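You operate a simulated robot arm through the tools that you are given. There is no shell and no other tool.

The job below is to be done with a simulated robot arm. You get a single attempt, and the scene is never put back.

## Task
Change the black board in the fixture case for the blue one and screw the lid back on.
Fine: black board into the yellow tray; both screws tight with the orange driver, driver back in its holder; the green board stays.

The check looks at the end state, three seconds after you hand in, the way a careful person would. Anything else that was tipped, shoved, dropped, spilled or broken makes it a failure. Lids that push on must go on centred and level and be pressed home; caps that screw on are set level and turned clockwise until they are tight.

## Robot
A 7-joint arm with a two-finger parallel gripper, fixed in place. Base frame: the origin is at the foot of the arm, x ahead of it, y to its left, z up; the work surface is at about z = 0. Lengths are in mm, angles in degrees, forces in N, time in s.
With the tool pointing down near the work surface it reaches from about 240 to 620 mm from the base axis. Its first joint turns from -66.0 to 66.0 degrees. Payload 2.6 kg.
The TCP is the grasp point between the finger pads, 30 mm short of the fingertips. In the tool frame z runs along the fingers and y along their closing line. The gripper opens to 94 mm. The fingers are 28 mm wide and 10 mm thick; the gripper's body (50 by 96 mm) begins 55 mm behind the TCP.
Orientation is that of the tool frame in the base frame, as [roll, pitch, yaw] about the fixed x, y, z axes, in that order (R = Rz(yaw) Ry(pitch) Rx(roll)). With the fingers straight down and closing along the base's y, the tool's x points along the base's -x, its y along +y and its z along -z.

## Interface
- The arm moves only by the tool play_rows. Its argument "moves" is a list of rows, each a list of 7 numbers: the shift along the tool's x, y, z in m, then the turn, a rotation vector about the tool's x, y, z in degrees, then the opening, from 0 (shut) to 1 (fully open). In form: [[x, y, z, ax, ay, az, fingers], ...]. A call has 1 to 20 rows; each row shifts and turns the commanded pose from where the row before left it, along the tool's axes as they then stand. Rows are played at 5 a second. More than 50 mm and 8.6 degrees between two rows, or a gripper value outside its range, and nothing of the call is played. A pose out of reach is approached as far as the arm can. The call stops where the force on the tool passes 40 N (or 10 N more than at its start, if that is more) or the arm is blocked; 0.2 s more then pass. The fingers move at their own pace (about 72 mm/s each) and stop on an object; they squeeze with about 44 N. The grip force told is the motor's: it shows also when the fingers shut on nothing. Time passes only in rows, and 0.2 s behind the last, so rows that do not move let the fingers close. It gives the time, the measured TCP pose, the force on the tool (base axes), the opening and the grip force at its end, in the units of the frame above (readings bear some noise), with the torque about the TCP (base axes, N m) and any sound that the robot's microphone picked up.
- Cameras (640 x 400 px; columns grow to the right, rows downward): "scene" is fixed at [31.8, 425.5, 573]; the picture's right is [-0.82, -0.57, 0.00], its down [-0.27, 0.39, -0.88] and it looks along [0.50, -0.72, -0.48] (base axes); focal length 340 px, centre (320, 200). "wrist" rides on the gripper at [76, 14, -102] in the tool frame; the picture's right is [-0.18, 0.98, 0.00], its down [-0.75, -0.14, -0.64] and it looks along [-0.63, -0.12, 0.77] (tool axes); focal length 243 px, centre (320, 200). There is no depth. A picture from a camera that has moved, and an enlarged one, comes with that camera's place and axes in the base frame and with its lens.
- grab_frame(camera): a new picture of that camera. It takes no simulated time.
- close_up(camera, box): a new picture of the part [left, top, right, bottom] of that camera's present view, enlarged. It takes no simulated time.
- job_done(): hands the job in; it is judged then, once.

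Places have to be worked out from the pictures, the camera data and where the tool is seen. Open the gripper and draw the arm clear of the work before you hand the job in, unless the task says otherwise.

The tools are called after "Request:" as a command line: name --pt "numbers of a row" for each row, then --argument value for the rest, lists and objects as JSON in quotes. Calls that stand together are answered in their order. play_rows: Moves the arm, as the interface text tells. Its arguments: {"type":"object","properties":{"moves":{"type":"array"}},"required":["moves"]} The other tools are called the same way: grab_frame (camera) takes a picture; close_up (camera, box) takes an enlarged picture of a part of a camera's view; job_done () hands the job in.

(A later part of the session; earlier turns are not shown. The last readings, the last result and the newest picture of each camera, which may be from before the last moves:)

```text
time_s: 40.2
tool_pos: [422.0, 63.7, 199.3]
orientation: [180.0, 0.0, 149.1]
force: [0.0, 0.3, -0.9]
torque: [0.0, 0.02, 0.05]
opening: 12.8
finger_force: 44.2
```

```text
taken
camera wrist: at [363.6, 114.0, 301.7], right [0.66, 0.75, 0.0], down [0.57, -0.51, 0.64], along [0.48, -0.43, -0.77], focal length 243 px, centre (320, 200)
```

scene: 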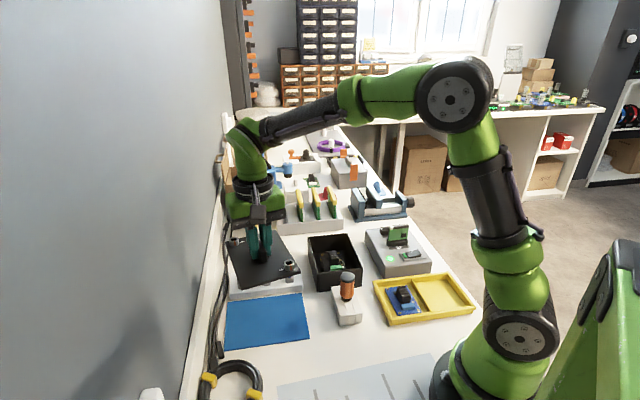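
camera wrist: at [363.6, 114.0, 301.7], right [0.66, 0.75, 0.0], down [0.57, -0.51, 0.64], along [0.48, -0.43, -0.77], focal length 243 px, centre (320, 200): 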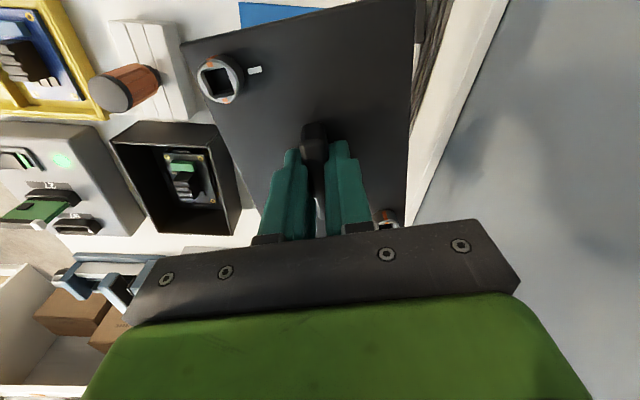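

The lid hangs over the mat area. I check the mat's corners and the open case in close-ups before lowering.

Request:
close_up --camera "scene" --box '[210, 280, 330, 360]'

Request:
close_up --camera "scene" --box '[300, 225, 370, 300]'

Request:
close_up --camera "wrist" --box '[100, 110, 260, 250]'

Request:
close_up --camera "scene" --box '[210, 210, 310, 300]'

```text
5.00 times, centred on (270, 320) of scene
camera zoom: at [31.8, 425.5, 573.0], right [-0.82, -0.57, 0.0], down [-0.27, 0.39, -0.88], along [0.5, -0.72, -0.48], focal length 1697 px, centre (570, -400)
```

zoom: 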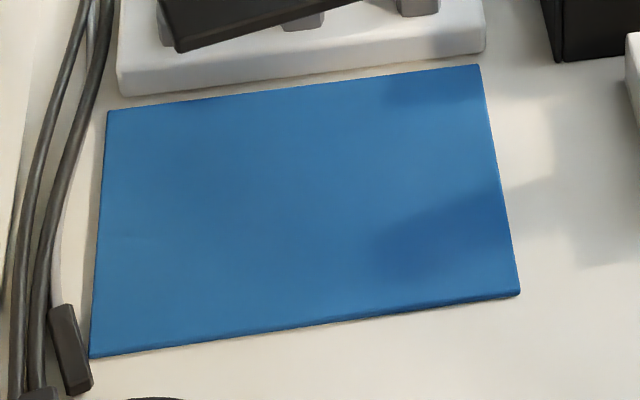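

```text
5.33 times, centred on (335, 262) of scene
camera zoom: at [31.8, 425.5, 573.0], right [-0.82, -0.57, 0.0], down [-0.27, 0.39, -0.88], along [0.5, -0.72, -0.48], focal length 1810 px, centre (240, -133)
```

zoom: 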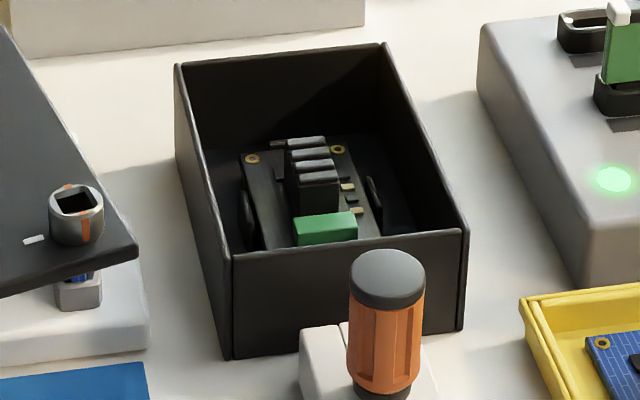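

```text
2.86 times, centred on (180, 180) of wrist
camera zoom: at [363.6, 114.0, 301.7], right [0.66, 0.75, 0.0], down [0.57, -0.51, 0.64], along [0.48, -0.43, -0.77], focal length 693 px, centre (720, 257)
```

zoom: 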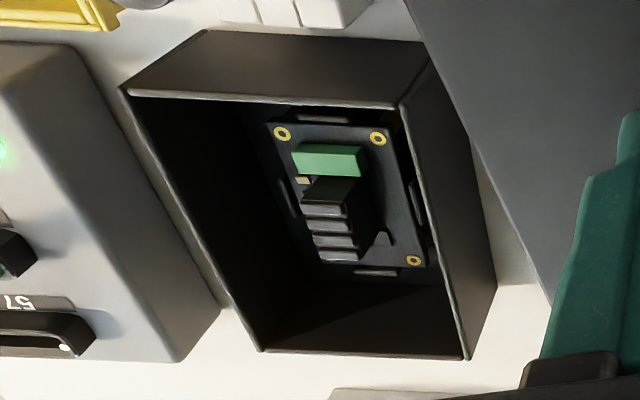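

```text
4.44 times, centred on (260, 255) of scene
camera zoom: at [31.8, 425.5, 573.0], right [-0.82, -0.57, 0.0], down [-0.27, 0.39, -0.88], along [0.5, -0.72, -0.48], focal length 1509 px, centre (587, -44)
```

zoom: 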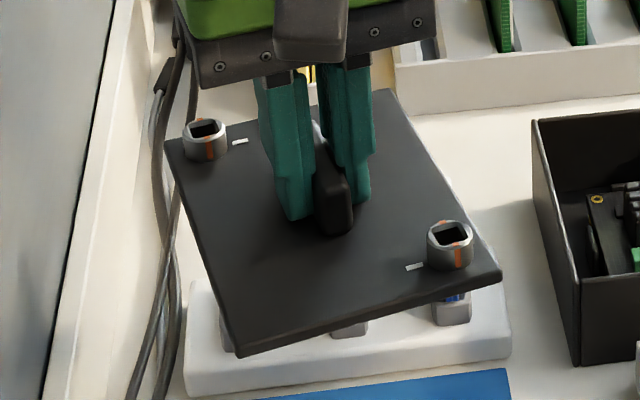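

The case is open: a black board with a green connector lies inside between guide lugs. The mat is centred at (419,68.5) at 45°, so I rotate the lid 76° CCW to fit it and lower to just above the mat.

Request:
play_rows --pt "0 0 0 0 0 -8.44 0" --pt "0 0 0 0 0 -8.44 0" --pt "0 0 0 0 0 -8.44 0" --pt "0 0 0 0 0 -8.44 0" --pt "0 0 0 0 0 -8.44 0" --pt "0 0 0 0 0 -8.44 0" --pt "0 0 0 0 0 -8.44 0" --pt "0 0 0 0 0 -8.44 0" --pt "0 0 0 0 0 -8.44 0" --pt "0 0 0.03 0 0 0 0" --pt "0 0 0.03 0 0 0 0" --pt "0 0 0.03 0 0 0 0" --pt "0 0 0 0 0 0 0" --pt "0 0 0 0 0 0 0"

Request:
close_up --camera "scene" --box '[200, 220, 340, 370]'

Request:
grab_frame --camera "wrist"

```text
time_s: 43.2
tool_pos: [421.2, 62.9, 109.6]
orientation: [180.0, 0.0, -134.9]
force: [0.0, -0.8, -1.4]
torque: [0.01, -0.01, 0.0]
opening: 13.0
finger_force: 43.7
```

```text
2.67 times, centred on (270, 295) of scene
camera zoom: at [31.8, 425.5, 573.0], right [-0.82, -0.57, 0.0], down [-0.27, 0.39, -0.88], along [0.5, -0.72, -0.48], focal length 905 px, centre (453, -53)
```

zoom: 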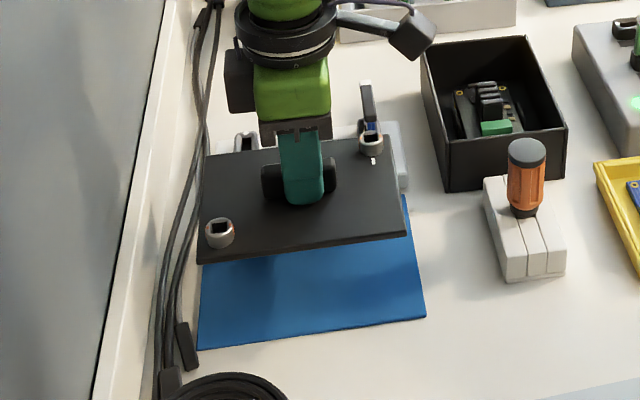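

```text
taken
camera wrist: at [357.5, 19.7, 212.5], right [-0.57, 0.82, 0.0], down [0.63, 0.43, 0.64], along [0.53, 0.36, -0.77], focal length 243 px, centre (320, 200)
```

wrist: 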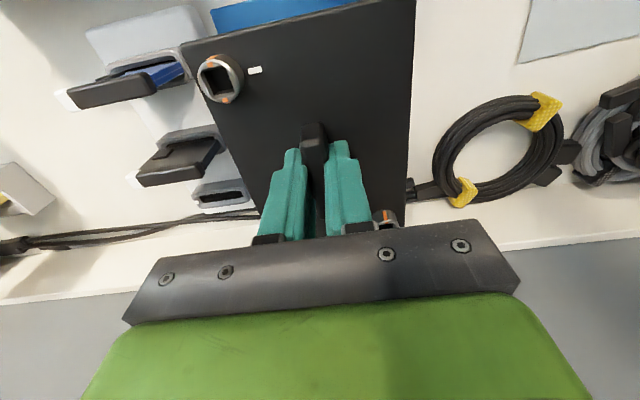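

I shift ~8 mm away from the rack to the mat centre, then lower the lid until it touches.

Request:
play_rows --pt "-0.002 0.0075 0 0 0 0 0" --pt "0 0 0.02 0 0 0 0" --pt "0 0 0.02 0 0 0 0" --pt "0 0 0.01 0 0 0 0" --pt "0 0 0.003 0 0 0 0" --pt "0 0 0 0 0 0 0"

Request:
close_up --camera "scene" --box '[200, 240, 340, 370]'

```text
time_s: 44.6
tool_pos: [416.8, 69.9, 57.3]
orientation: [180.0, 0.0, -134.9]
force: [0.3, 0.5, -1.2]
torque: [-0.01, 0.03, -0.02]
opening: 12.8
finger_force: 44.0
```

```text
3.08 times, centred on (270, 305) of scene
camera zoom: at [31.8, 425.5, 573.0], right [-0.82, -0.57, 0.0], down [-0.27, 0.39, -0.88], along [0.5, -0.72, -0.48], focal length 1044 px, centre (474, -123)
```

zoom: 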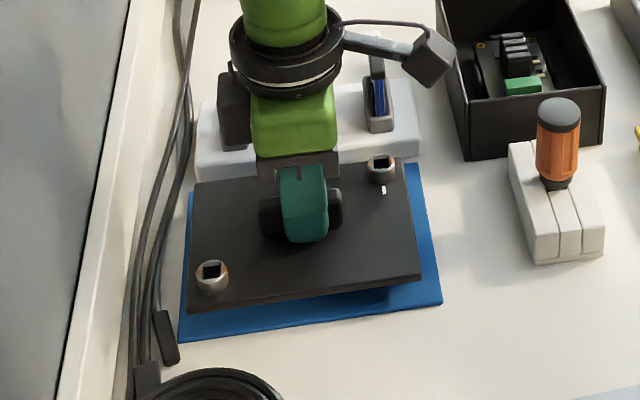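

Lid is about 10 mm above the mat. I lower gently in small steps.

Request:
play_rows --pt "0 0 0.0025 0 0 0 0" --pt "0 0 0.0025 0 0 0 0" --pt "0 0 0 0 0 0 0"

Request:
play_rows --pt "0 0 0.0015 0 0 0 0" --pt "0 0 0.0015 0 0 0 0" --pt "0 0 0 0 0 0 0"

Request:
close_up --camera "scene" --box '[220, 280, 340, 350]'

```text
time_s: 45.4
tool_pos: [417.1, 70.6, 50.4]
orientation: [179.9, 0.0, -134.8]
force: [-1.0, -0.7, -0.6]
torque: [-0.02, -0.02, 0.0]
opening: 13.1
finger_force: 43.9
```

```text
time_s: 46.2
tool_pos: [417.3, 69.0, 50.0]
orientation: [-180.0, 0.0, -134.9]
force: [0.1, 0.7, -0.5]
torque: [0.01, -0.01, 0.0]
opening: 12.9
finger_force: 43.9
```

```text
5.33 times, centred on (280, 315) of scene
camera zoom: at [31.8, 425.5, 573.0], right [-0.82, -0.57, 0.0], down [-0.27, 0.39, -0.88], along [0.5, -0.72, -0.48], focal length 1810 px, centre (533, -413)
```

zoom: 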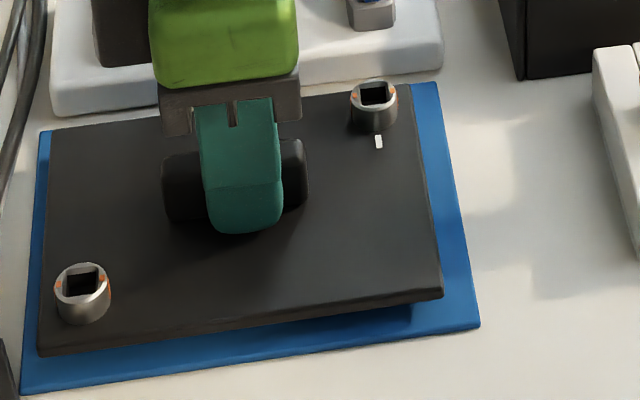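

No contact yet; I keep lowering in small steps.

Request:
play_rows --pt "0 0 0.002 0 0 0 0" --pt "0 0 0.002 0 0 0 0" --pt "0 0 0 0 0 0 0"

Request:
play_rows --pt "0 0 0.0015 0 0 0 0" --pt "0 0 0.0015 0 0 0 0" --pt "0 0 0 0 0 0 0"

Request:
close_up --camera "scene" --box '[220, 280, 340, 350]'

```text
time_s: 46.8
tool_pos: [417.7, 70.2, 47.3]
orientation: [179.9, 0.0, -135.1]
force: [-1.9, -1.6, 5.4]
torque: [0.27, -0.19, 0.11]
opening: 13.2
finger_force: 44.3
stopped in row 3: the force on the tool passed its limit at 48 N (the readings are from after the stop); the commanded pose is now the measured one
```

```text
time_s: 47.4
tool_pos: [417.7, 69.9, 46.8]
orientation: [-179.8, 0.0, -135.1]
force: [-2.3, -1.4, 4.9]
torque: [0.14, 0.04, 0.12]
opening: 12.9
finger_force: 44.4
stopped in row 2: the force on the tool passed its limit at 45 N (the readings are from after the stop); the commanded pose is now the measured one
```

```text
5.33 times, centred on (280, 315) of scene
camera zoom: at [31.8, 425.5, 573.0], right [-0.82, -0.57, 0.0], down [-0.27, 0.39, -0.88], along [0.5, -0.72, -0.48], focal length 1810 px, centre (533, -413)
```

zoom: 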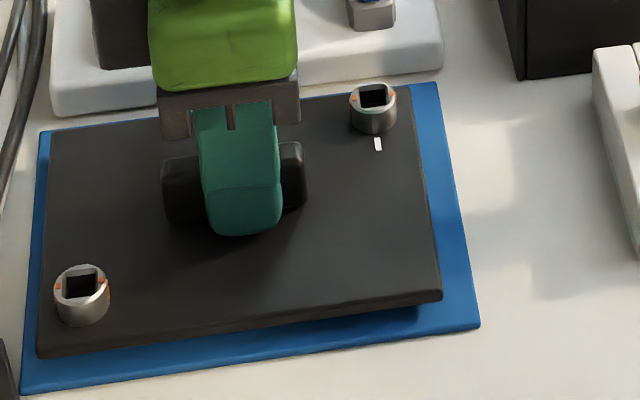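

The lid rests on the mat (contact at z≈47). I open the fingers and rise.

Request:
play_rows --pt "0 0 0 0 0 0 0.45" --pt "0 0 0 0 0 0 0.45" --pt "0 0 -0.01 0 0 0 0.45" --pt "0 0 -0.03 0 0 0 0.45" --pt "0 0 -0.04 0 0 0 0.45" --pt "0 0 -0.04 0 0 0 0.45" --pt "0 0 -0.04 0 0 0 0.45" --pt "0 0 0 0 0 0 0.45"

Request:
close_up --camera "scene" --box '[210, 240, 370, 350]'

Request:
grab_frame --camera "wrist"

```text
time_s: 49.1
tool_pos: [417.3, 69.1, 208.4]
orientation: [-179.9, 0.1, -135.1]
force: [0.4, 0.2, 0.4]
torque: [-0.04, -0.03, 0.0]
opening: 42.3
finger_force: 0.1
```

```text
3.64 times, centred on (290, 295) of scene
camera zoom: at [31.8, 425.5, 573.0], right [-0.82, -0.57, 0.0], down [-0.27, 0.39, -0.88], along [0.5, -0.72, -0.48], focal length 1234 px, centre (429, -146)
```

zoom: 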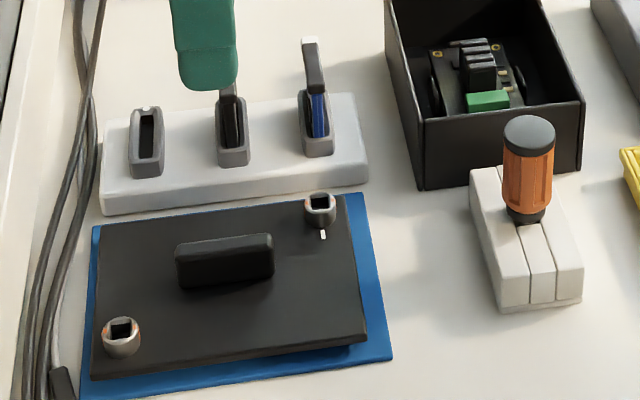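

```text
taken
camera wrist: at [352.8, 26.2, 310.8], right [-0.56, 0.83, 0.0], down [0.63, 0.43, 0.64], along [0.53, 0.36, -0.77], focal length 243 px, centre (320, 200)
```

wrist: 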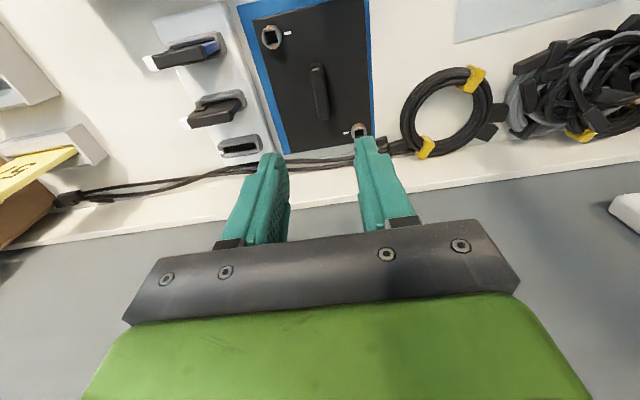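

The lid lies flat on the mat. Next I go above the open case at z≈230, turn to yaw 135°, and look at the black board inside.

Request:
play_rows --pt "0 0 -0.02 0 0 0 0.6" --pt "0.0351 -0.0288 0 0 0 0 0.6" --pt "0.0351 -0.0288 0 0 0 0 0.6" --pt "0.0351 -0.0288 0 0 0 0 0.6" --pt "0.0351 -0.0288 0 0 0 0 0.6" --pt "0.0351 -0.0288 0 0 0 0 0.6" --pt "0 0 0 0 0 8.2 0.6" --pt "0 0 0 0 0 8.2 0.6" --pt "0 0 0 0 0 8.2 0.6" --pt "0 0 0 0 0 8.2 0.6" --pt "0 0 0 0 0 8.2 0.6" --pt "0 0 0 0 0 8.2 0.6" --pt "0 0 0 0 0 8.2 0.6" --pt "0 0 0 0 0 8.2 0.6" --pt "0 0 0 0 0 8.2 0.6" --pt "0 0 0 0 0 8.2 0.6" --pt "0 0 0 0 0 8 0.6" --pt "0 0 0 0 0 0 0.6"

Request:
grab_frame --camera "wrist"

Request:
close_up --camera "scene" --box '[300, 225, 370, 300]'

```text
time_s: 53.0
tool_pos: [394.0, -155.0, 227.3]
orientation: [180.0, 0.0, 134.8]
force: [-0.3, -0.7, 0.8]
torque: [0.01, 0.02, 0.04]
opening: 56.6
finger_force: 0.1
```

```text
taken
camera wrist: at [349.9, -91.7, 330.0], right [0.83, 0.56, 0.0], down [0.43, -0.63, 0.64], along [0.36, -0.53, -0.77], focal length 243 px, centre (320, 200)
```

wrist: 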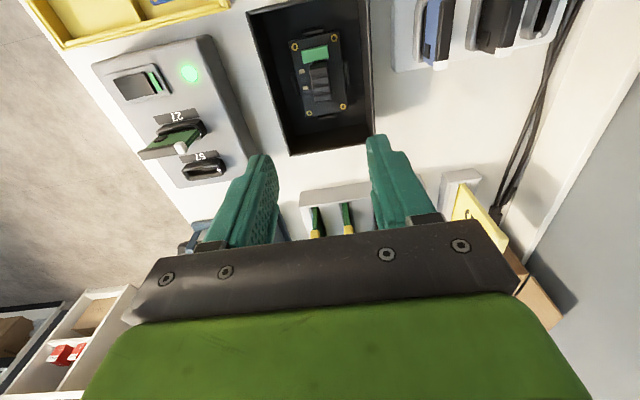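

```text
5.33 times, centred on (335, 262) of scene
camera zoom: at [31.8, 425.5, 573.0], right [-0.82, -0.57, 0.0], down [-0.27, 0.39, -0.88], along [0.5, -0.72, -0.48], focal length 1810 px, centre (240, -133)
```

zoom: 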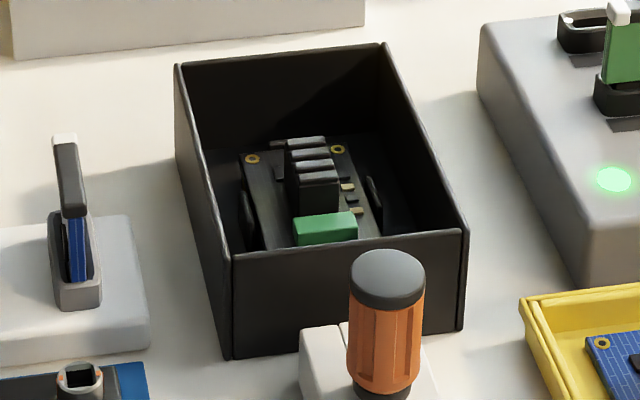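

I zoom into the case from the wrist camera.

Request:
close_up --camera "wrist" --box '[245, 0, 375, 160]'

Request:
close_up --camera "wrist" --box '[280, 20, 360, 130]'

```text
2.50 times, centred on (310, 80) of wrist
camera zoom: at [349.9, -91.7, 330.0], right [0.83, 0.56, 0.0], down [0.43, -0.63, 0.64], along [0.36, -0.53, -0.77], focal length 606 px, centre (345, 500)
```

zoom: 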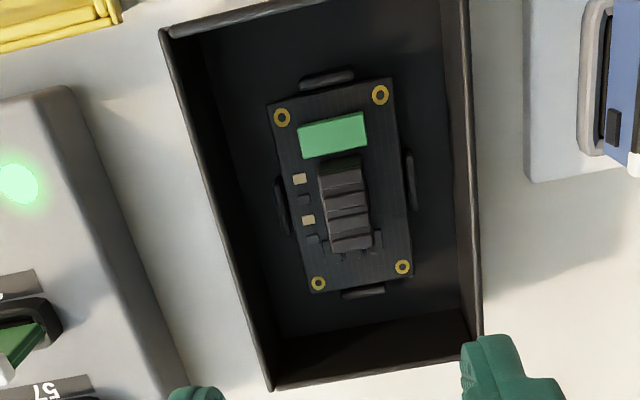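

```text
3.64 times, centred on (320, 75) of wrist
camera zoom: at [349.9, -91.7, 330.0], right [0.83, 0.56, 0.0], down [0.43, -0.63, 0.64], along [0.36, -0.53, -0.77], focal length 882 px, centre (320, 654)
```

zoom: 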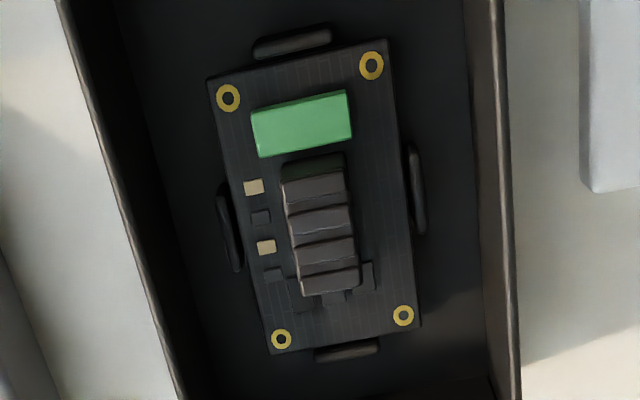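

The black board's centre (and its heat sink's) is at (393.2,-153.4), at 45°, with the board top z≈18 and the sink top z≈41, about 18×33 mm. I align with it and descend to z≈75 with 40 mm opening, then check.

Request:
play_rows --pt "0.0017 0.0009 0.03 0 0 0 0.45" --pt "0 0 0.03 0 0 0 0.45" --pt "0 0 0.03 0 0 0 0.45" --pt "0 0 0.03 0 0 0 0.45" --pt "0 0 0.03 0 0 0 0.45" --pt "0 0 0 0 0 0 0.45"

Request:
close_up --camera "wrist" --box '[220, 60, 420, 250]'

Request:
close_up --camera "scene" --box '[300, 205, 370, 300]'

```text
time_s: 54.4
tool_pos: [394.0, -154.6, 78.6]
orientation: [179.9, -0.1, 134.7]
force: [-0.1, -1.5, -0.4]
torque: [-0.01, -0.01, -0.01]
opening: 42.2
finger_force: 0.1
```

```text
2.11 times, centred on (320, 155) of wrist
camera zoom: at [350.6, -89.7, 180.3], right [0.83, 0.56, 0.0], down [0.43, -0.63, 0.64], along [0.36, -0.53, -0.77], focal length 511 px, centre (320, 295)
```

zoom: 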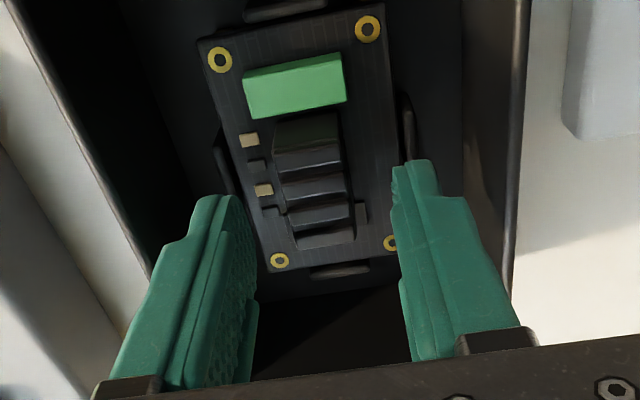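

```text
4.21 times, centred on (335, 252) of scene
camera zoom: at [31.8, 425.5, 573.0], right [-0.82, -0.57, 0.0], down [-0.27, 0.39, -0.88], along [0.5, -0.72, -0.48], focal length 1429 px, centre (257, -21)
```

zoom: 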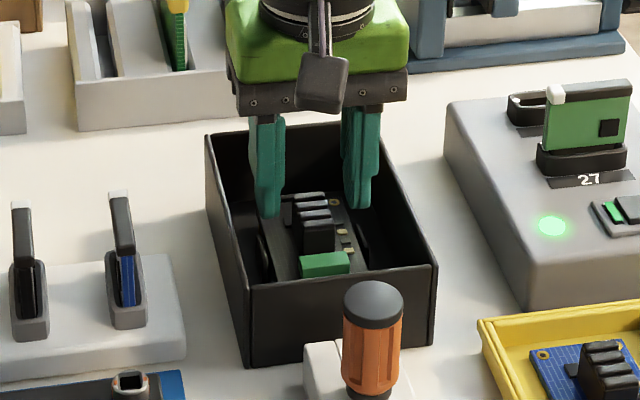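

The heat sink is centred under the TCP within 0.5 mm. The side guides are close, so I narrow to ~28 mm opening before descending to z≈55.

Request:
play_rows --pt "0 0 0 0 0 0 0.3" --pt "0 0 0 0 0 0 0.3" --pt "0 0 0.008 0 0 0 0.3" --pt "0 0 0.006 0 0 0 0.3" --pt "0 0 0 0 0 0 0.3"

Request:
close_up --camera "wrist" --box '[220, 60, 420, 250]'

Request:
close_up --camera "scene" --box '[310, 225, 370, 290]'

```text
time_s: 55.5
tool_pos: [394.3, -154.6, 63.5]
orientation: [179.9, -0.1, 134.9]
force: [0.1, 0.0, 0.6]
torque: [0.04, -0.01, -0.01]
opening: 28.5
finger_force: 0.0
```

```text
2.11 times, centred on (320, 155) of wrist
camera zoom: at [350.4, -89.9, 166.7], right [0.83, 0.56, 0.0], down [0.43, -0.63, 0.64], along [0.36, -0.53, -0.77], focal length 511 px, centre (320, 295)
```

zoom: 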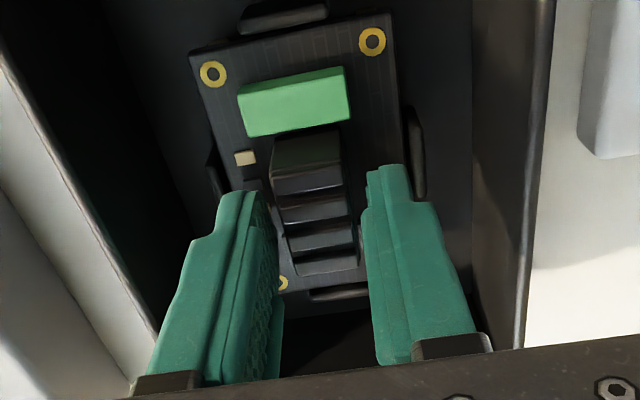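

```text
6.15 times, centred on (340, 258) of scene
camera zoom: at [31.8, 425.5, 573.0], right [-0.82, -0.57, 0.0], down [-0.27, 0.39, -0.88], along [0.5, -0.72, -0.48], focal length 2089 px, centre (197, -154)
```

zoom: 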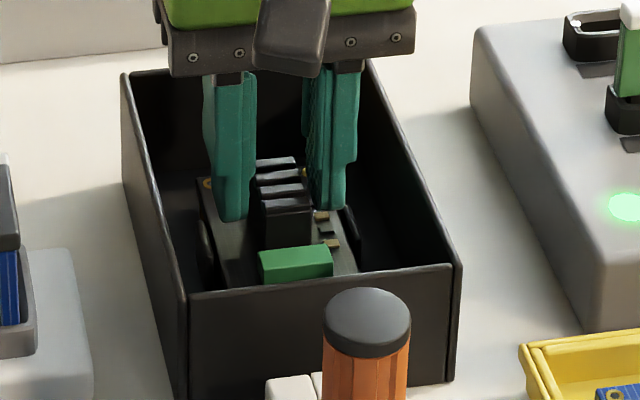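

Slight offset of ~1.5 mm toward −y; I correct it, descend the last 8.5 mm and close.

Request:
play_rows --pt "-0.0015 -0.0014 0.003 0 0 0 0.3" --pt "0 0 0.003 0 0 0 0.3" --pt "0 0 0.0025 0 0 0 0.3" --pt "0 0 0 0 0 0 0.3" --pt "0 0 0 0 0 0 0" --pt "0 0 0 0 0 0 0" --pt "0 0 0 0 0 0 0"

Request:
close_up --camera "wrist" --box '[220, 60, 420, 250]'

Request:
close_up --camera "scene" --box '[310, 225, 370, 290]'

```text
time_s: 57.1
tool_pos: [394.7, -155.8, 55.7]
orientation: [179.9, 0.1, 134.9]
force: [3.0, 2.0, 0.1]
torque: [0.03, -0.13, 0.03]
opening: 18.9
finger_force: 44.3
```

```text
2.11 times, centred on (320, 155) of wrist
camera zoom: at [350.3, -92.4, 158.6], right [0.83, 0.56, 0.0], down [0.43, -0.63, 0.64], along [0.36, -0.53, -0.77], focal length 511 px, centre (320, 295)
```

zoom: 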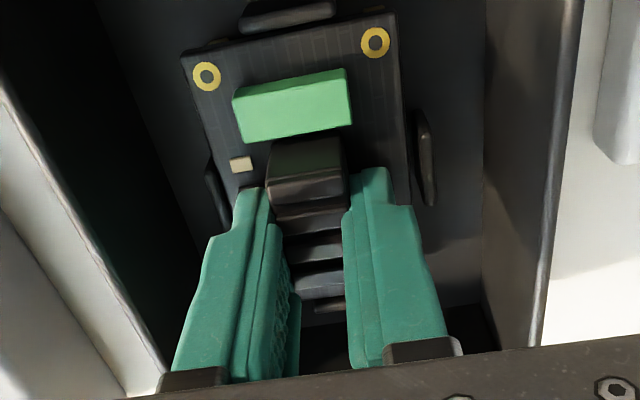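

```text
6.15 times, centred on (340, 258) of scene
camera zoom: at [31.8, 425.5, 573.0], right [-0.82, -0.57, 0.0], down [-0.27, 0.39, -0.88], along [0.5, -0.72, -0.48], focal length 2089 px, centre (197, -154)
```

zoom: 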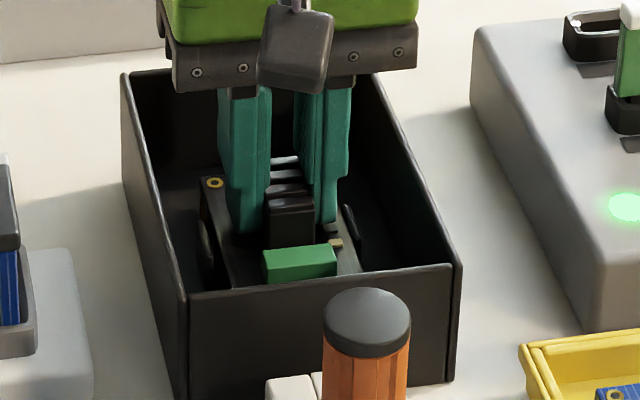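

The sink is gripped at 18.9 mm. I record this pose (≈(394.5,-155.5), z 55.7) as the board's seated reference and lift slowly.

Request:
play_rows --pt "0 0 -0.003 0 0 0 0" --pt "0 0 -0.005 0 0 0 0" --pt "0 0 -0.01 0 0 0 0" --pt "0 0 -0.02 0 0 0 0" --pt "0 0 0 0 0 0 0"

Request:
close_up --camera "scene" --box '[300, 205, 370, 290]'

Request:
close_up --camera "wrist" --box '[220, 0, 420, 250]'

```text
time_s: 58.4
tool_pos: [395.4, -156.2, 92.3]
orientation: [-180.0, 0.1, 134.9]
force: [-0.8, -0.8, -1.1]
torque: [-0.01, 0.0, -0.01]
opening: 18.7
finger_force: 44.1
```

```text
4.71 times, centred on (335, 248) of scene
camera zoom: at [31.8, 425.5, 573.0], right [-0.82, -0.57, 0.0], down [-0.27, 0.39, -0.88], along [0.5, -0.72, -0.48], focal length 1598 px, centre (249, -24)
```

zoom: 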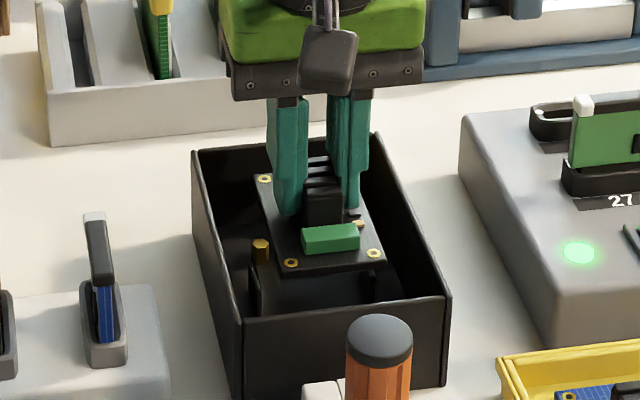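

```text
1.60 times, centred on (320, 125) of wrist
camera zoom: at [349.8, -92.4, 196.3], right [0.83, 0.56, 0.0], down [0.43, -0.63, 0.64], along [0.36, -0.53, -0.77], focal length 388 px, centre (320, 320)
```

zoom: 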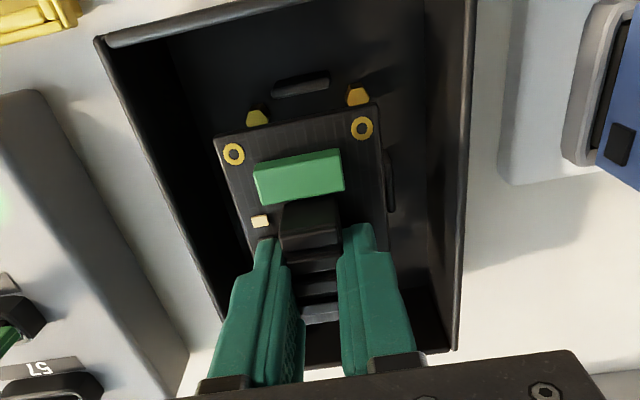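

The board came off its brass standoffs cleanly. I lift to z≈210 and carry it toward the empty tray compartment centred near (134,-208).

Request:
play_rows --pt "0 0 -0.03 0 0 0 0" --pt "0 0 -0.03 0 0 0 0" --pt "0 0 -0.03 0 0 0 0" --pt "0 0 -0.028 0 0 0 0" --pt "0.02417 -0.03688 0 0 0 0 0" --pt "0.02417 -0.03688 0 0 0 0 0" --pt "0.02417 -0.03688 0 0 0 0 0" --pt "0.02417 -0.03688 0 0 0 0 0" --pt "0.02417 -0.03688 0 0 0 0 0" --pt "0 0 0 0 0 0 0" --pt "0 0 0 0 0 0 0"

Request:
grab_frame --camera "scene"

Request:
grab_frame --camera "wrist"

```text
time_s: 60.8
tool_pos: [178.8, -200.5, 212.3]
orientation: [179.9, 0.0, 134.9]
force: [-0.3, 0.6, -0.9]
torque: [0.02, -0.01, 0.01]
opening: 18.8
finger_force: 44.0
```

```text
taken
```

scene: 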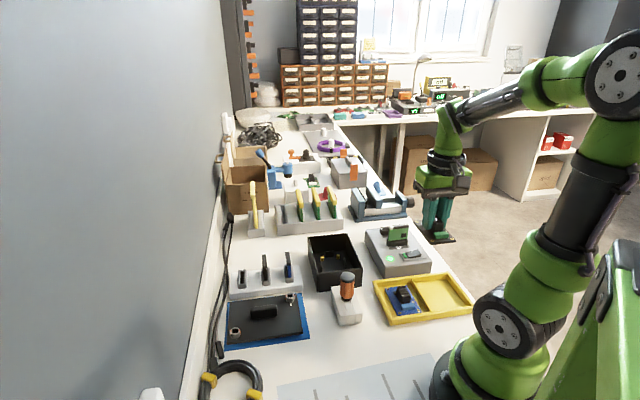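

```text
taken
camera wrist: at [134.5, -137.5, 314.8], right [0.83, 0.56, 0.0], down [0.43, -0.63, 0.64], along [0.36, -0.53, -0.77], focal length 243 px, centre (320, 200)
```

wrist: 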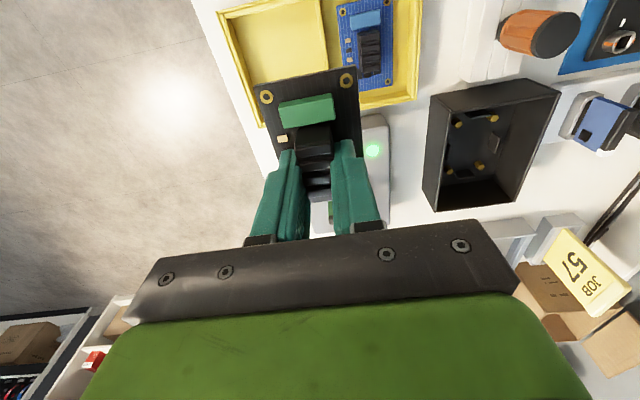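

I measure the tray compartment from this view.

Request:
close_up --camera "wrist" --box '[205, 0, 425, 130]'

Request:
close_up --camera "scene" --box '[365, 220, 485, 335]'

```text
2.91 times, centred on (315, 65) of wrist
camera zoom: at [134.5, -137.5, 314.8], right [0.83, 0.56, 0.0], down [0.43, -0.63, 0.64], along [0.36, -0.53, -0.77], focal length 706 px, centre (334, 593)
```

zoom: 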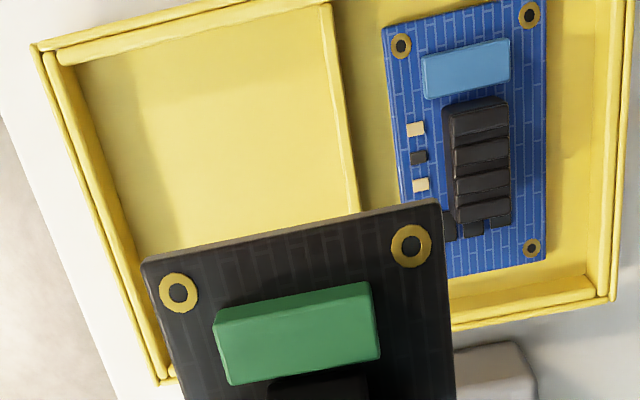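

```text
3.48 times, centred on (425, 278) of scene
camera zoom: at [31.8, 425.5, 573.0], right [-0.82, -0.57, 0.0], down [-0.27, 0.39, -0.88], along [0.5, -0.72, -0.48], focal length 1181 px, centre (-45, -70)
```

zoom: 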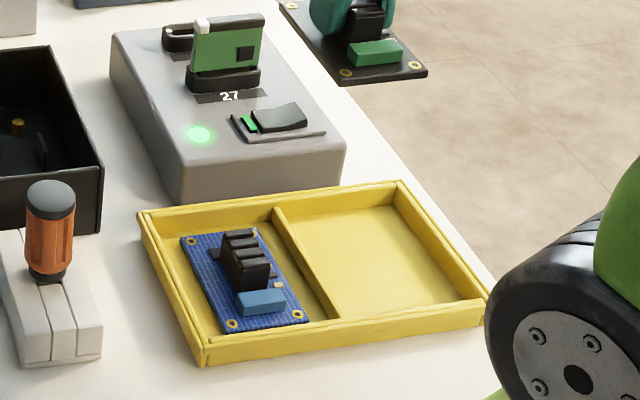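

The board's centre is 2.6 mm off the TCP in tool x; the empty compartment's centre is about (139.6,-208.9). I move there and lower to z≈80 for a check.

Request:
play_rows --pt "0.0096 -0.01625 0 0 0 0 0" --pt "0.0096 -0.01625 0 0 0 0 0" --pt "0 0 0.03 0 0 0 0" --pt "0 0 0.03 0 0 0 0" --pt "0 0 0.03 0 0 0 0" --pt "0 0 0.03 0 0 0 0" --pt "0 0 0 0 0 0 0" --pt "0 0 0 0 0 0 0"

Request:
close_up --camera "wrist" --box '[180, 0, 460, 200]'

Request:
close_up --camera "scene" --box '[365, 220, 485, 335]'

```text
time_s: 62.5
tool_pos: [141.9, -210.5, 90.8]
orientation: [180.0, 0.0, 134.9]
force: [-0.7, 0.3, -0.5]
torque: [-0.05, 0.0, -0.02]
opening: 19.0
finger_force: 44.0
```

```text
2.00 times, centred on (320, 100) of wrist
camera zoom: at [97.6, -146.3, 193.7], right [0.83, 0.56, 0.0], down [0.43, -0.63, 0.64], along [0.36, -0.53, -0.77], focal length 485 px, centre (320, 400)
```

zoom: 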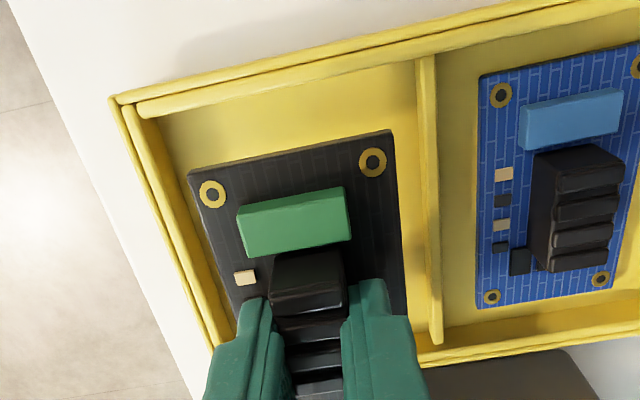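

```text
3.48 times, centred on (425, 278) of scene
camera zoom: at [31.8, 425.5, 573.0], right [-0.82, -0.57, 0.0], down [-0.27, 0.39, -0.88], along [0.5, -0.72, -0.48], focal length 1181 px, centre (-45, -70)
```

zoom: 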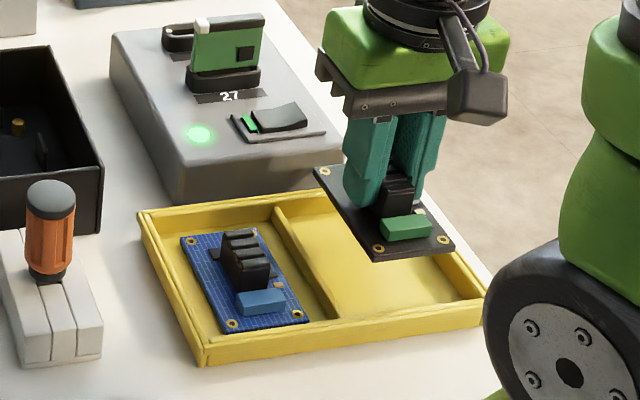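

In the tool frame the compartment spans x −42…55, y −46…40 while the board spans x −38…44. I shift +3.5 mm in x for margin and lower.

Request:
play_rows --pt "0.0035 -0.001 0.005 0 0 0 0" --pt "0 0 0.015 0 0 0 0" --pt "0 0 0.012 0 0 0 0" --pt "0 0 0.004 0 0 0 0" --pt "0 0 0 0 0 0 0" --pt "0 0 0 0 0 0 0"

Request:
close_up --camera "wrist" --box '[180, 0, 460, 200]'

Request:
close_up --camera "scene" --box '[365, 220, 485, 335]'

```text
time_s: 64.0
tool_pos: [138.2, -208.8, 54.2]
orientation: [179.8, -0.1, 134.9]
force: [0.6, -0.1, -0.9]
torque: [-0.01, -0.04, -0.01]
opening: 18.9
finger_force: 43.7
```

```text
2.00 times, centred on (320, 100) of wrist
camera zoom: at [94.2, -144.5, 157.1], right [0.83, 0.56, 0.0], down [0.43, -0.63, 0.64], along [0.36, -0.53, -0.77], focal length 485 px, centre (320, 400)
```

zoom: 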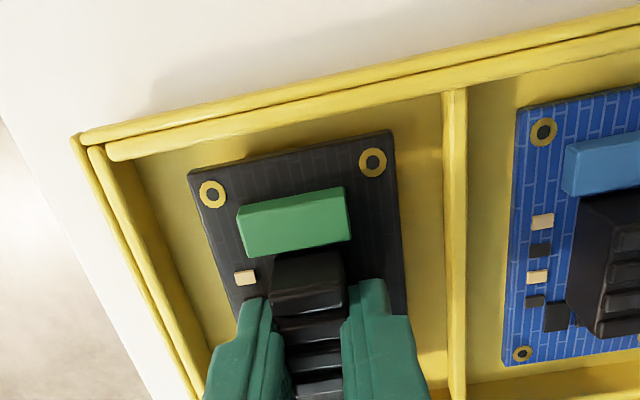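

```text
3.48 times, centred on (425, 278) of scene
camera zoom: at [31.8, 425.5, 573.0], right [-0.82, -0.57, 0.0], down [-0.27, 0.39, -0.88], along [0.5, -0.72, -0.48], focal length 1181 px, centre (-45, -70)
```

zoom: 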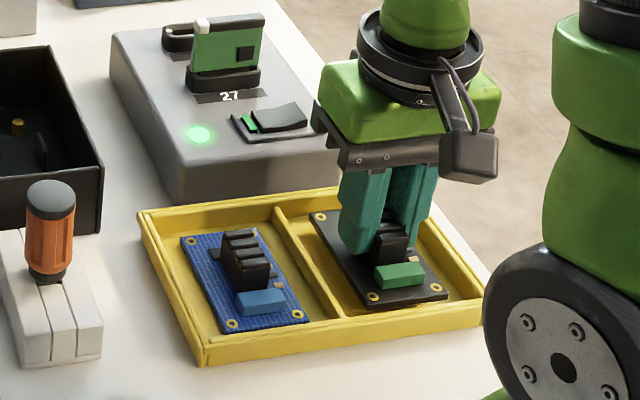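

The board is inside the compartment outline, about 9 mm above the floor. I lower gently to contact.

Request:
play_rows --pt "0 0 0.002 0 0 0 0" --pt "0 0 0.002 0 0 0 0" --pt "0 0 0.002 0 0 0 0" --pt "0 0 0 0 0 0 0"

Request:
play_rows --pt "0 0 0.0015 0 0 0 0" --pt "0 0 0 0 0 0 0"

Request:
close_up --camera "scene" --box '[425, 250, 495, 320]'

```text
time_s: 65.0
tool_pos: [137.7, -208.3, 48.0]
orientation: [179.9, 0.0, 134.9]
force: [0.1, 0.3, -0.2]
torque: [0.03, 0.0, -0.01]
opening: 19.1
finger_force: 44.2
```

```text
time_s: 65.5
tool_pos: [138.7, -208.7, 46.1]
orientation: [179.9, 0.1, 134.9]
force: [-0.6, 0.2, -1.0]
torque: [0.01, 0.0, 0.01]
opening: 19.0
finger_force: 44.1
```

```text
5.71 times, centred on (460, 285) of scene
camera zoom: at [31.8, 425.5, 573.0], right [-0.82, -0.57, 0.0], down [-0.27, 0.39, -0.88], along [0.5, -0.72, -0.48], focal length 1940 px, centre (-480, -286)
```

zoom: 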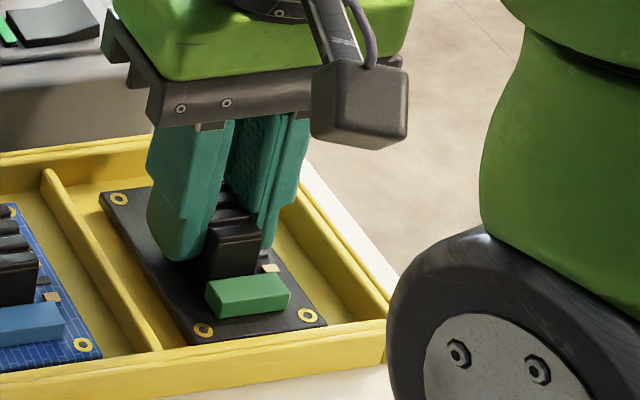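

Nearly down; I continue in 1 mm steps until I feel contact.

Request:
play_rows --pt "0 0 0.001 0 0 0 0" --pt "0 0 0.001 0 0 0 0" --pt "0 0 0 0 0 0 0"

Request:
play_rows --pt "0 0 0.001 0 0 0 0" --pt "0 0 0 0 0 0 0"

Request:
play_rows --pt "0 0 0.001 0 0 0 0" --pt "0 0 0 0 0 0 0"

```text
time_s: 66.3
tool_pos: [138.3, -208.3, 44.3]
orientation: [179.9, 0.1, 134.8]
force: [0.1, 1.1, -0.9]
torque: [0.02, 0.0, 0.01]
opening: 18.9
finger_force: 43.9
```

```text
time_s: 67.0
tool_pos: [137.1, -208.1, 43.9]
orientation: [179.9, 0.0, 134.9]
force: [0.0, 0.6, -0.8]
torque: [0.01, 0.01, 0.01]
opening: 18.7
finger_force: 44.0
```

```text
time_s: 67.5
tool_pos: [139.3, -208.1, 43.3]
orientation: [179.8, 0.1, 134.7]
force: [-5.7, 5.5, 26.5]
torque: [0.0, 0.11, -0.02]
opening: 18.8
finger_force: 43.4
```

Contact with the tray floor. I ease up slightly, open to ~30 mm and rise.

Request:
play_rows --pt "0 0 -0.0006 0 0 0 0" --pt "0 0 0 0 0 0 0.33" --pt "0 0 0 0 0 0 0.33" --pt "0 0 -0.01 0 0 0 0.33" --pt "0 0 -0.02 0 0 0 0.33" --pt "0 0 -0.03 0 0 0 0.33" --pt "0 0 -0.04 0 0 0 0.33" --pt "0 0 -0.04 0 0 0 0.33" --pt "0 0 -0.02 0 0 0 0.33" --pt "0 0 0 0 0 0 0.33"

Request:
close_up --camera "scene" --box '[365, 220, 485, 335]'

Request:
grab_frame --camera "wrist"

```text
time_s: 69.8
tool_pos: [137.1, -210.0, 203.9]
orientation: [-180.0, 0.1, 134.9]
force: [-0.6, 0.6, 0.4]
torque: [0.02, 0.03, -0.02]
opening: 31.2
finger_force: 0.1
```

```text
3.48 times, centred on (425, 278) of scene
camera zoom: at [31.8, 425.5, 573.0], right [-0.82, -0.57, 0.0], down [-0.27, 0.39, -0.88], along [0.5, -0.72, -0.48], focal length 1181 px, centre (-45, -70)
```

zoom: 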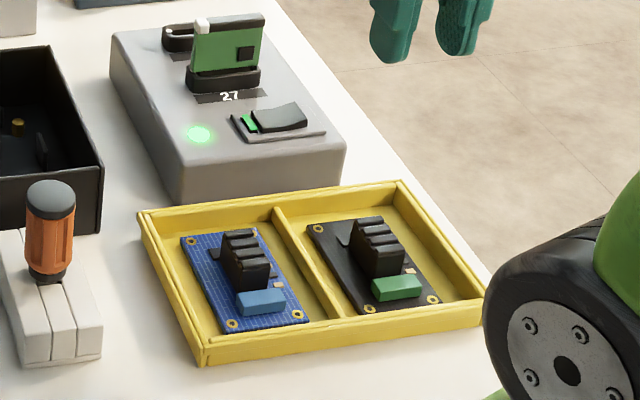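

```text
taken
camera wrist: at [93.3, -145.1, 306.4], right [0.83, 0.56, 0.0], down [0.43, -0.63, 0.64], along [0.36, -0.53, -0.77], focal length 243 px, centre (320, 200)
```

wrist: 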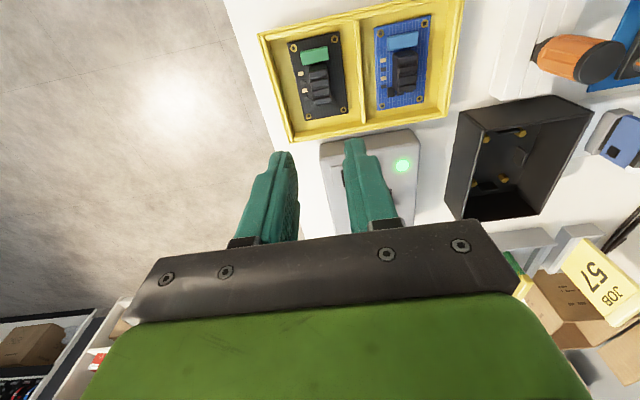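

The black board lies flat in the tray. Now I fix the blue board's position.

Request:
close_up --camera "wrist" --box '[350, 0, 460, 130]'

Request:
close_up --camera "scene" --box '[375, 275, 465, 330]'

```text
3.08 times, centred on (405, 65) of wrist
camera zoom: at [93.3, -145.1, 306.4], right [0.83, 0.56, 0.0], down [0.43, -0.63, 0.64], along [0.36, -0.53, -0.77], focal length 746 px, centre (58, 615)
```

zoom: 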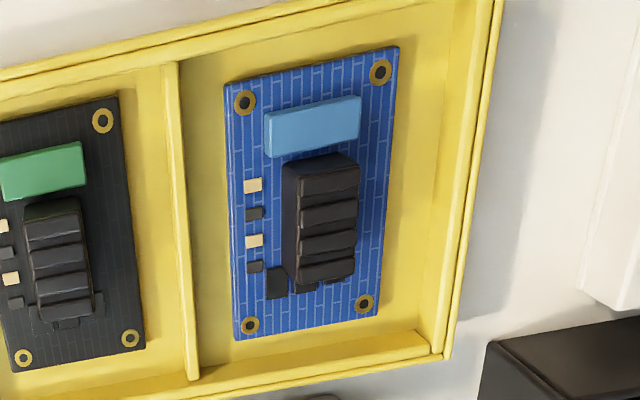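

```text
7.11 times, centred on (420, 302) of scene
camera zoom: at [31.8, 425.5, 573.0], right [-0.82, -0.57, 0.0], down [-0.27, 0.39, -0.88], along [0.5, -0.72, -0.48], focal length 2414 px, centre (-391, -529)
```

zoom: 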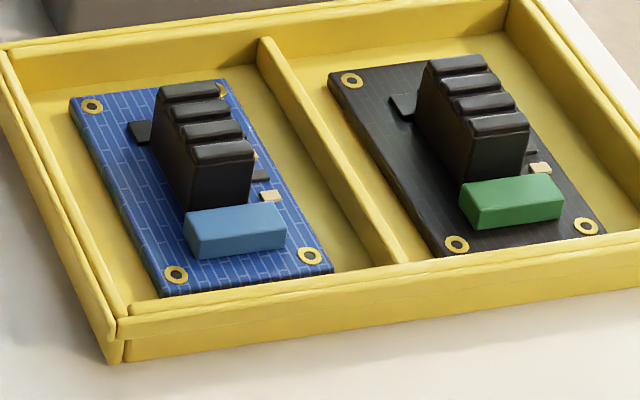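

Blue board centre is about (203.3,-145.3), same 45° orientation. I move over it so the grip offset matches that used on the black board, and descend to z≈75.

Request:
play_rows --pt "-0.0014 0.0309 0 0 0 0 0.3" --pt "-0.0014 0.0309 0 0 0 0 0.3" --pt "-0.0013 0.031 0 0 0 0 0.3" --pt "0 0 0.032 0 0 0 0.3" --pt "0 0 0.032 0 0 0 0.3" --pt "0 0 0.032 0 0 0 0.3" --pt "0 0 0.032 0 0 0 0.3" --pt "0 0 0 0 0 0 0.3"

Request:
close_up --camera "wrist" --box '[220, 40, 420, 250]'

Request:
close_up --camera "scene" --box '[365, 250, 465, 330]'

```text
time_s: 71.5
tool_pos: [207.0, -143.4, 75.2]
orientation: [179.9, 0.2, 134.8]
force: [-0.3, -0.2, 0.2]
torque: [0.04, 0.0, 0.01]
opening: 28.2
finger_force: 0.1
```

```text
1.90 times, centred on (320, 145) of wrist
camera zoom: at [162.9, -79.5, 178.1], right [0.83, 0.56, 0.0], down [0.43, -0.63, 0.64], along [0.36, -0.53, -0.77], focal length 462 px, centre (320, 305)
```

zoom: 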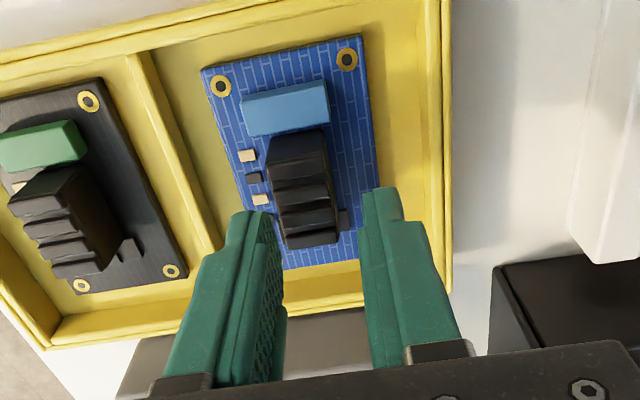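

```text
5.00 times, centred on (415, 290) of scene
camera zoom: at [31.8, 425.5, 573.0], right [-0.82, -0.57, 0.0], down [-0.27, 0.39, -0.88], along [0.5, -0.72, -0.48], focal length 1697 px, centre (-155, -250)
```

zoom: 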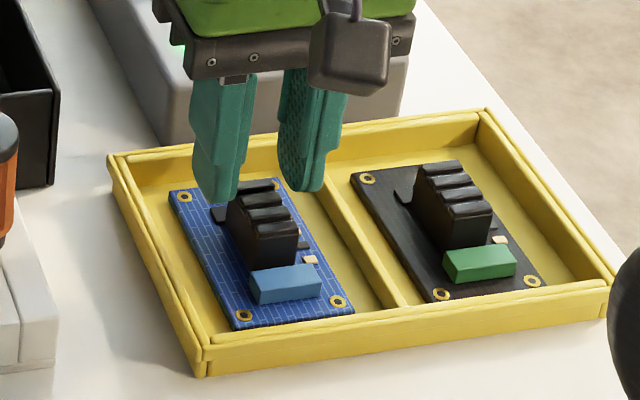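

The board centre is at tool (1.5,−6.0); I shift −1.1/−5.3 mm and go down to z≈60 to recheck.

Request:
play_rows --pt "-0.0011 -0.0053 0 0 0 0 0.3" --pt "0 0 0.008 0 0 0 0.3" --pt "0 0 0.007 0 0 0 0.3" --pt "0 0 0 0 0 0 0.3" --pt "0 0 0 0 0 0 0.3"

Request:
close_up --camera "wrist" --box '[220, 40, 420, 250]'

Request:
close_up --camera "scene" --box '[365, 250, 465, 330]'

```text
time_s: 72.8
tool_pos: [204.6, -149.8, 60.9]
orientation: [-179.9, 0.1, 134.9]
force: [-0.1, 0.4, 0.0]
torque: [-0.03, -0.03, 0.01]
opening: 28.2
finger_force: 0.0
```

```text
1.90 times, centred on (320, 145) of wrist
camera zoom: at [160.5, -85.3, 163.3], right [0.83, 0.56, 0.0], down [0.43, -0.63, 0.64], along [0.36, -0.53, -0.77], focal length 462 px, centre (320, 305)
```

zoom: 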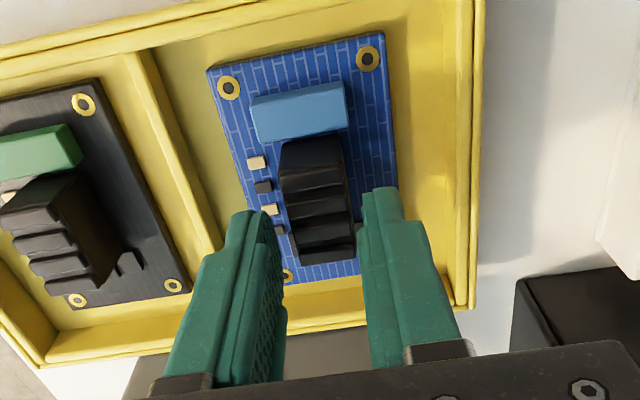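

```text
5.00 times, centred on (415, 290) of scene
camera zoom: at [31.8, 425.5, 573.0], right [-0.82, -0.57, 0.0], down [-0.27, 0.39, -0.88], along [0.5, -0.72, -0.48], focal length 1697 px, centre (-155, -250)
```

zoom: 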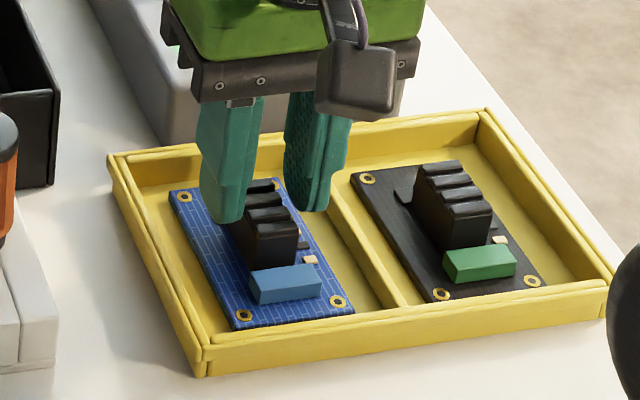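

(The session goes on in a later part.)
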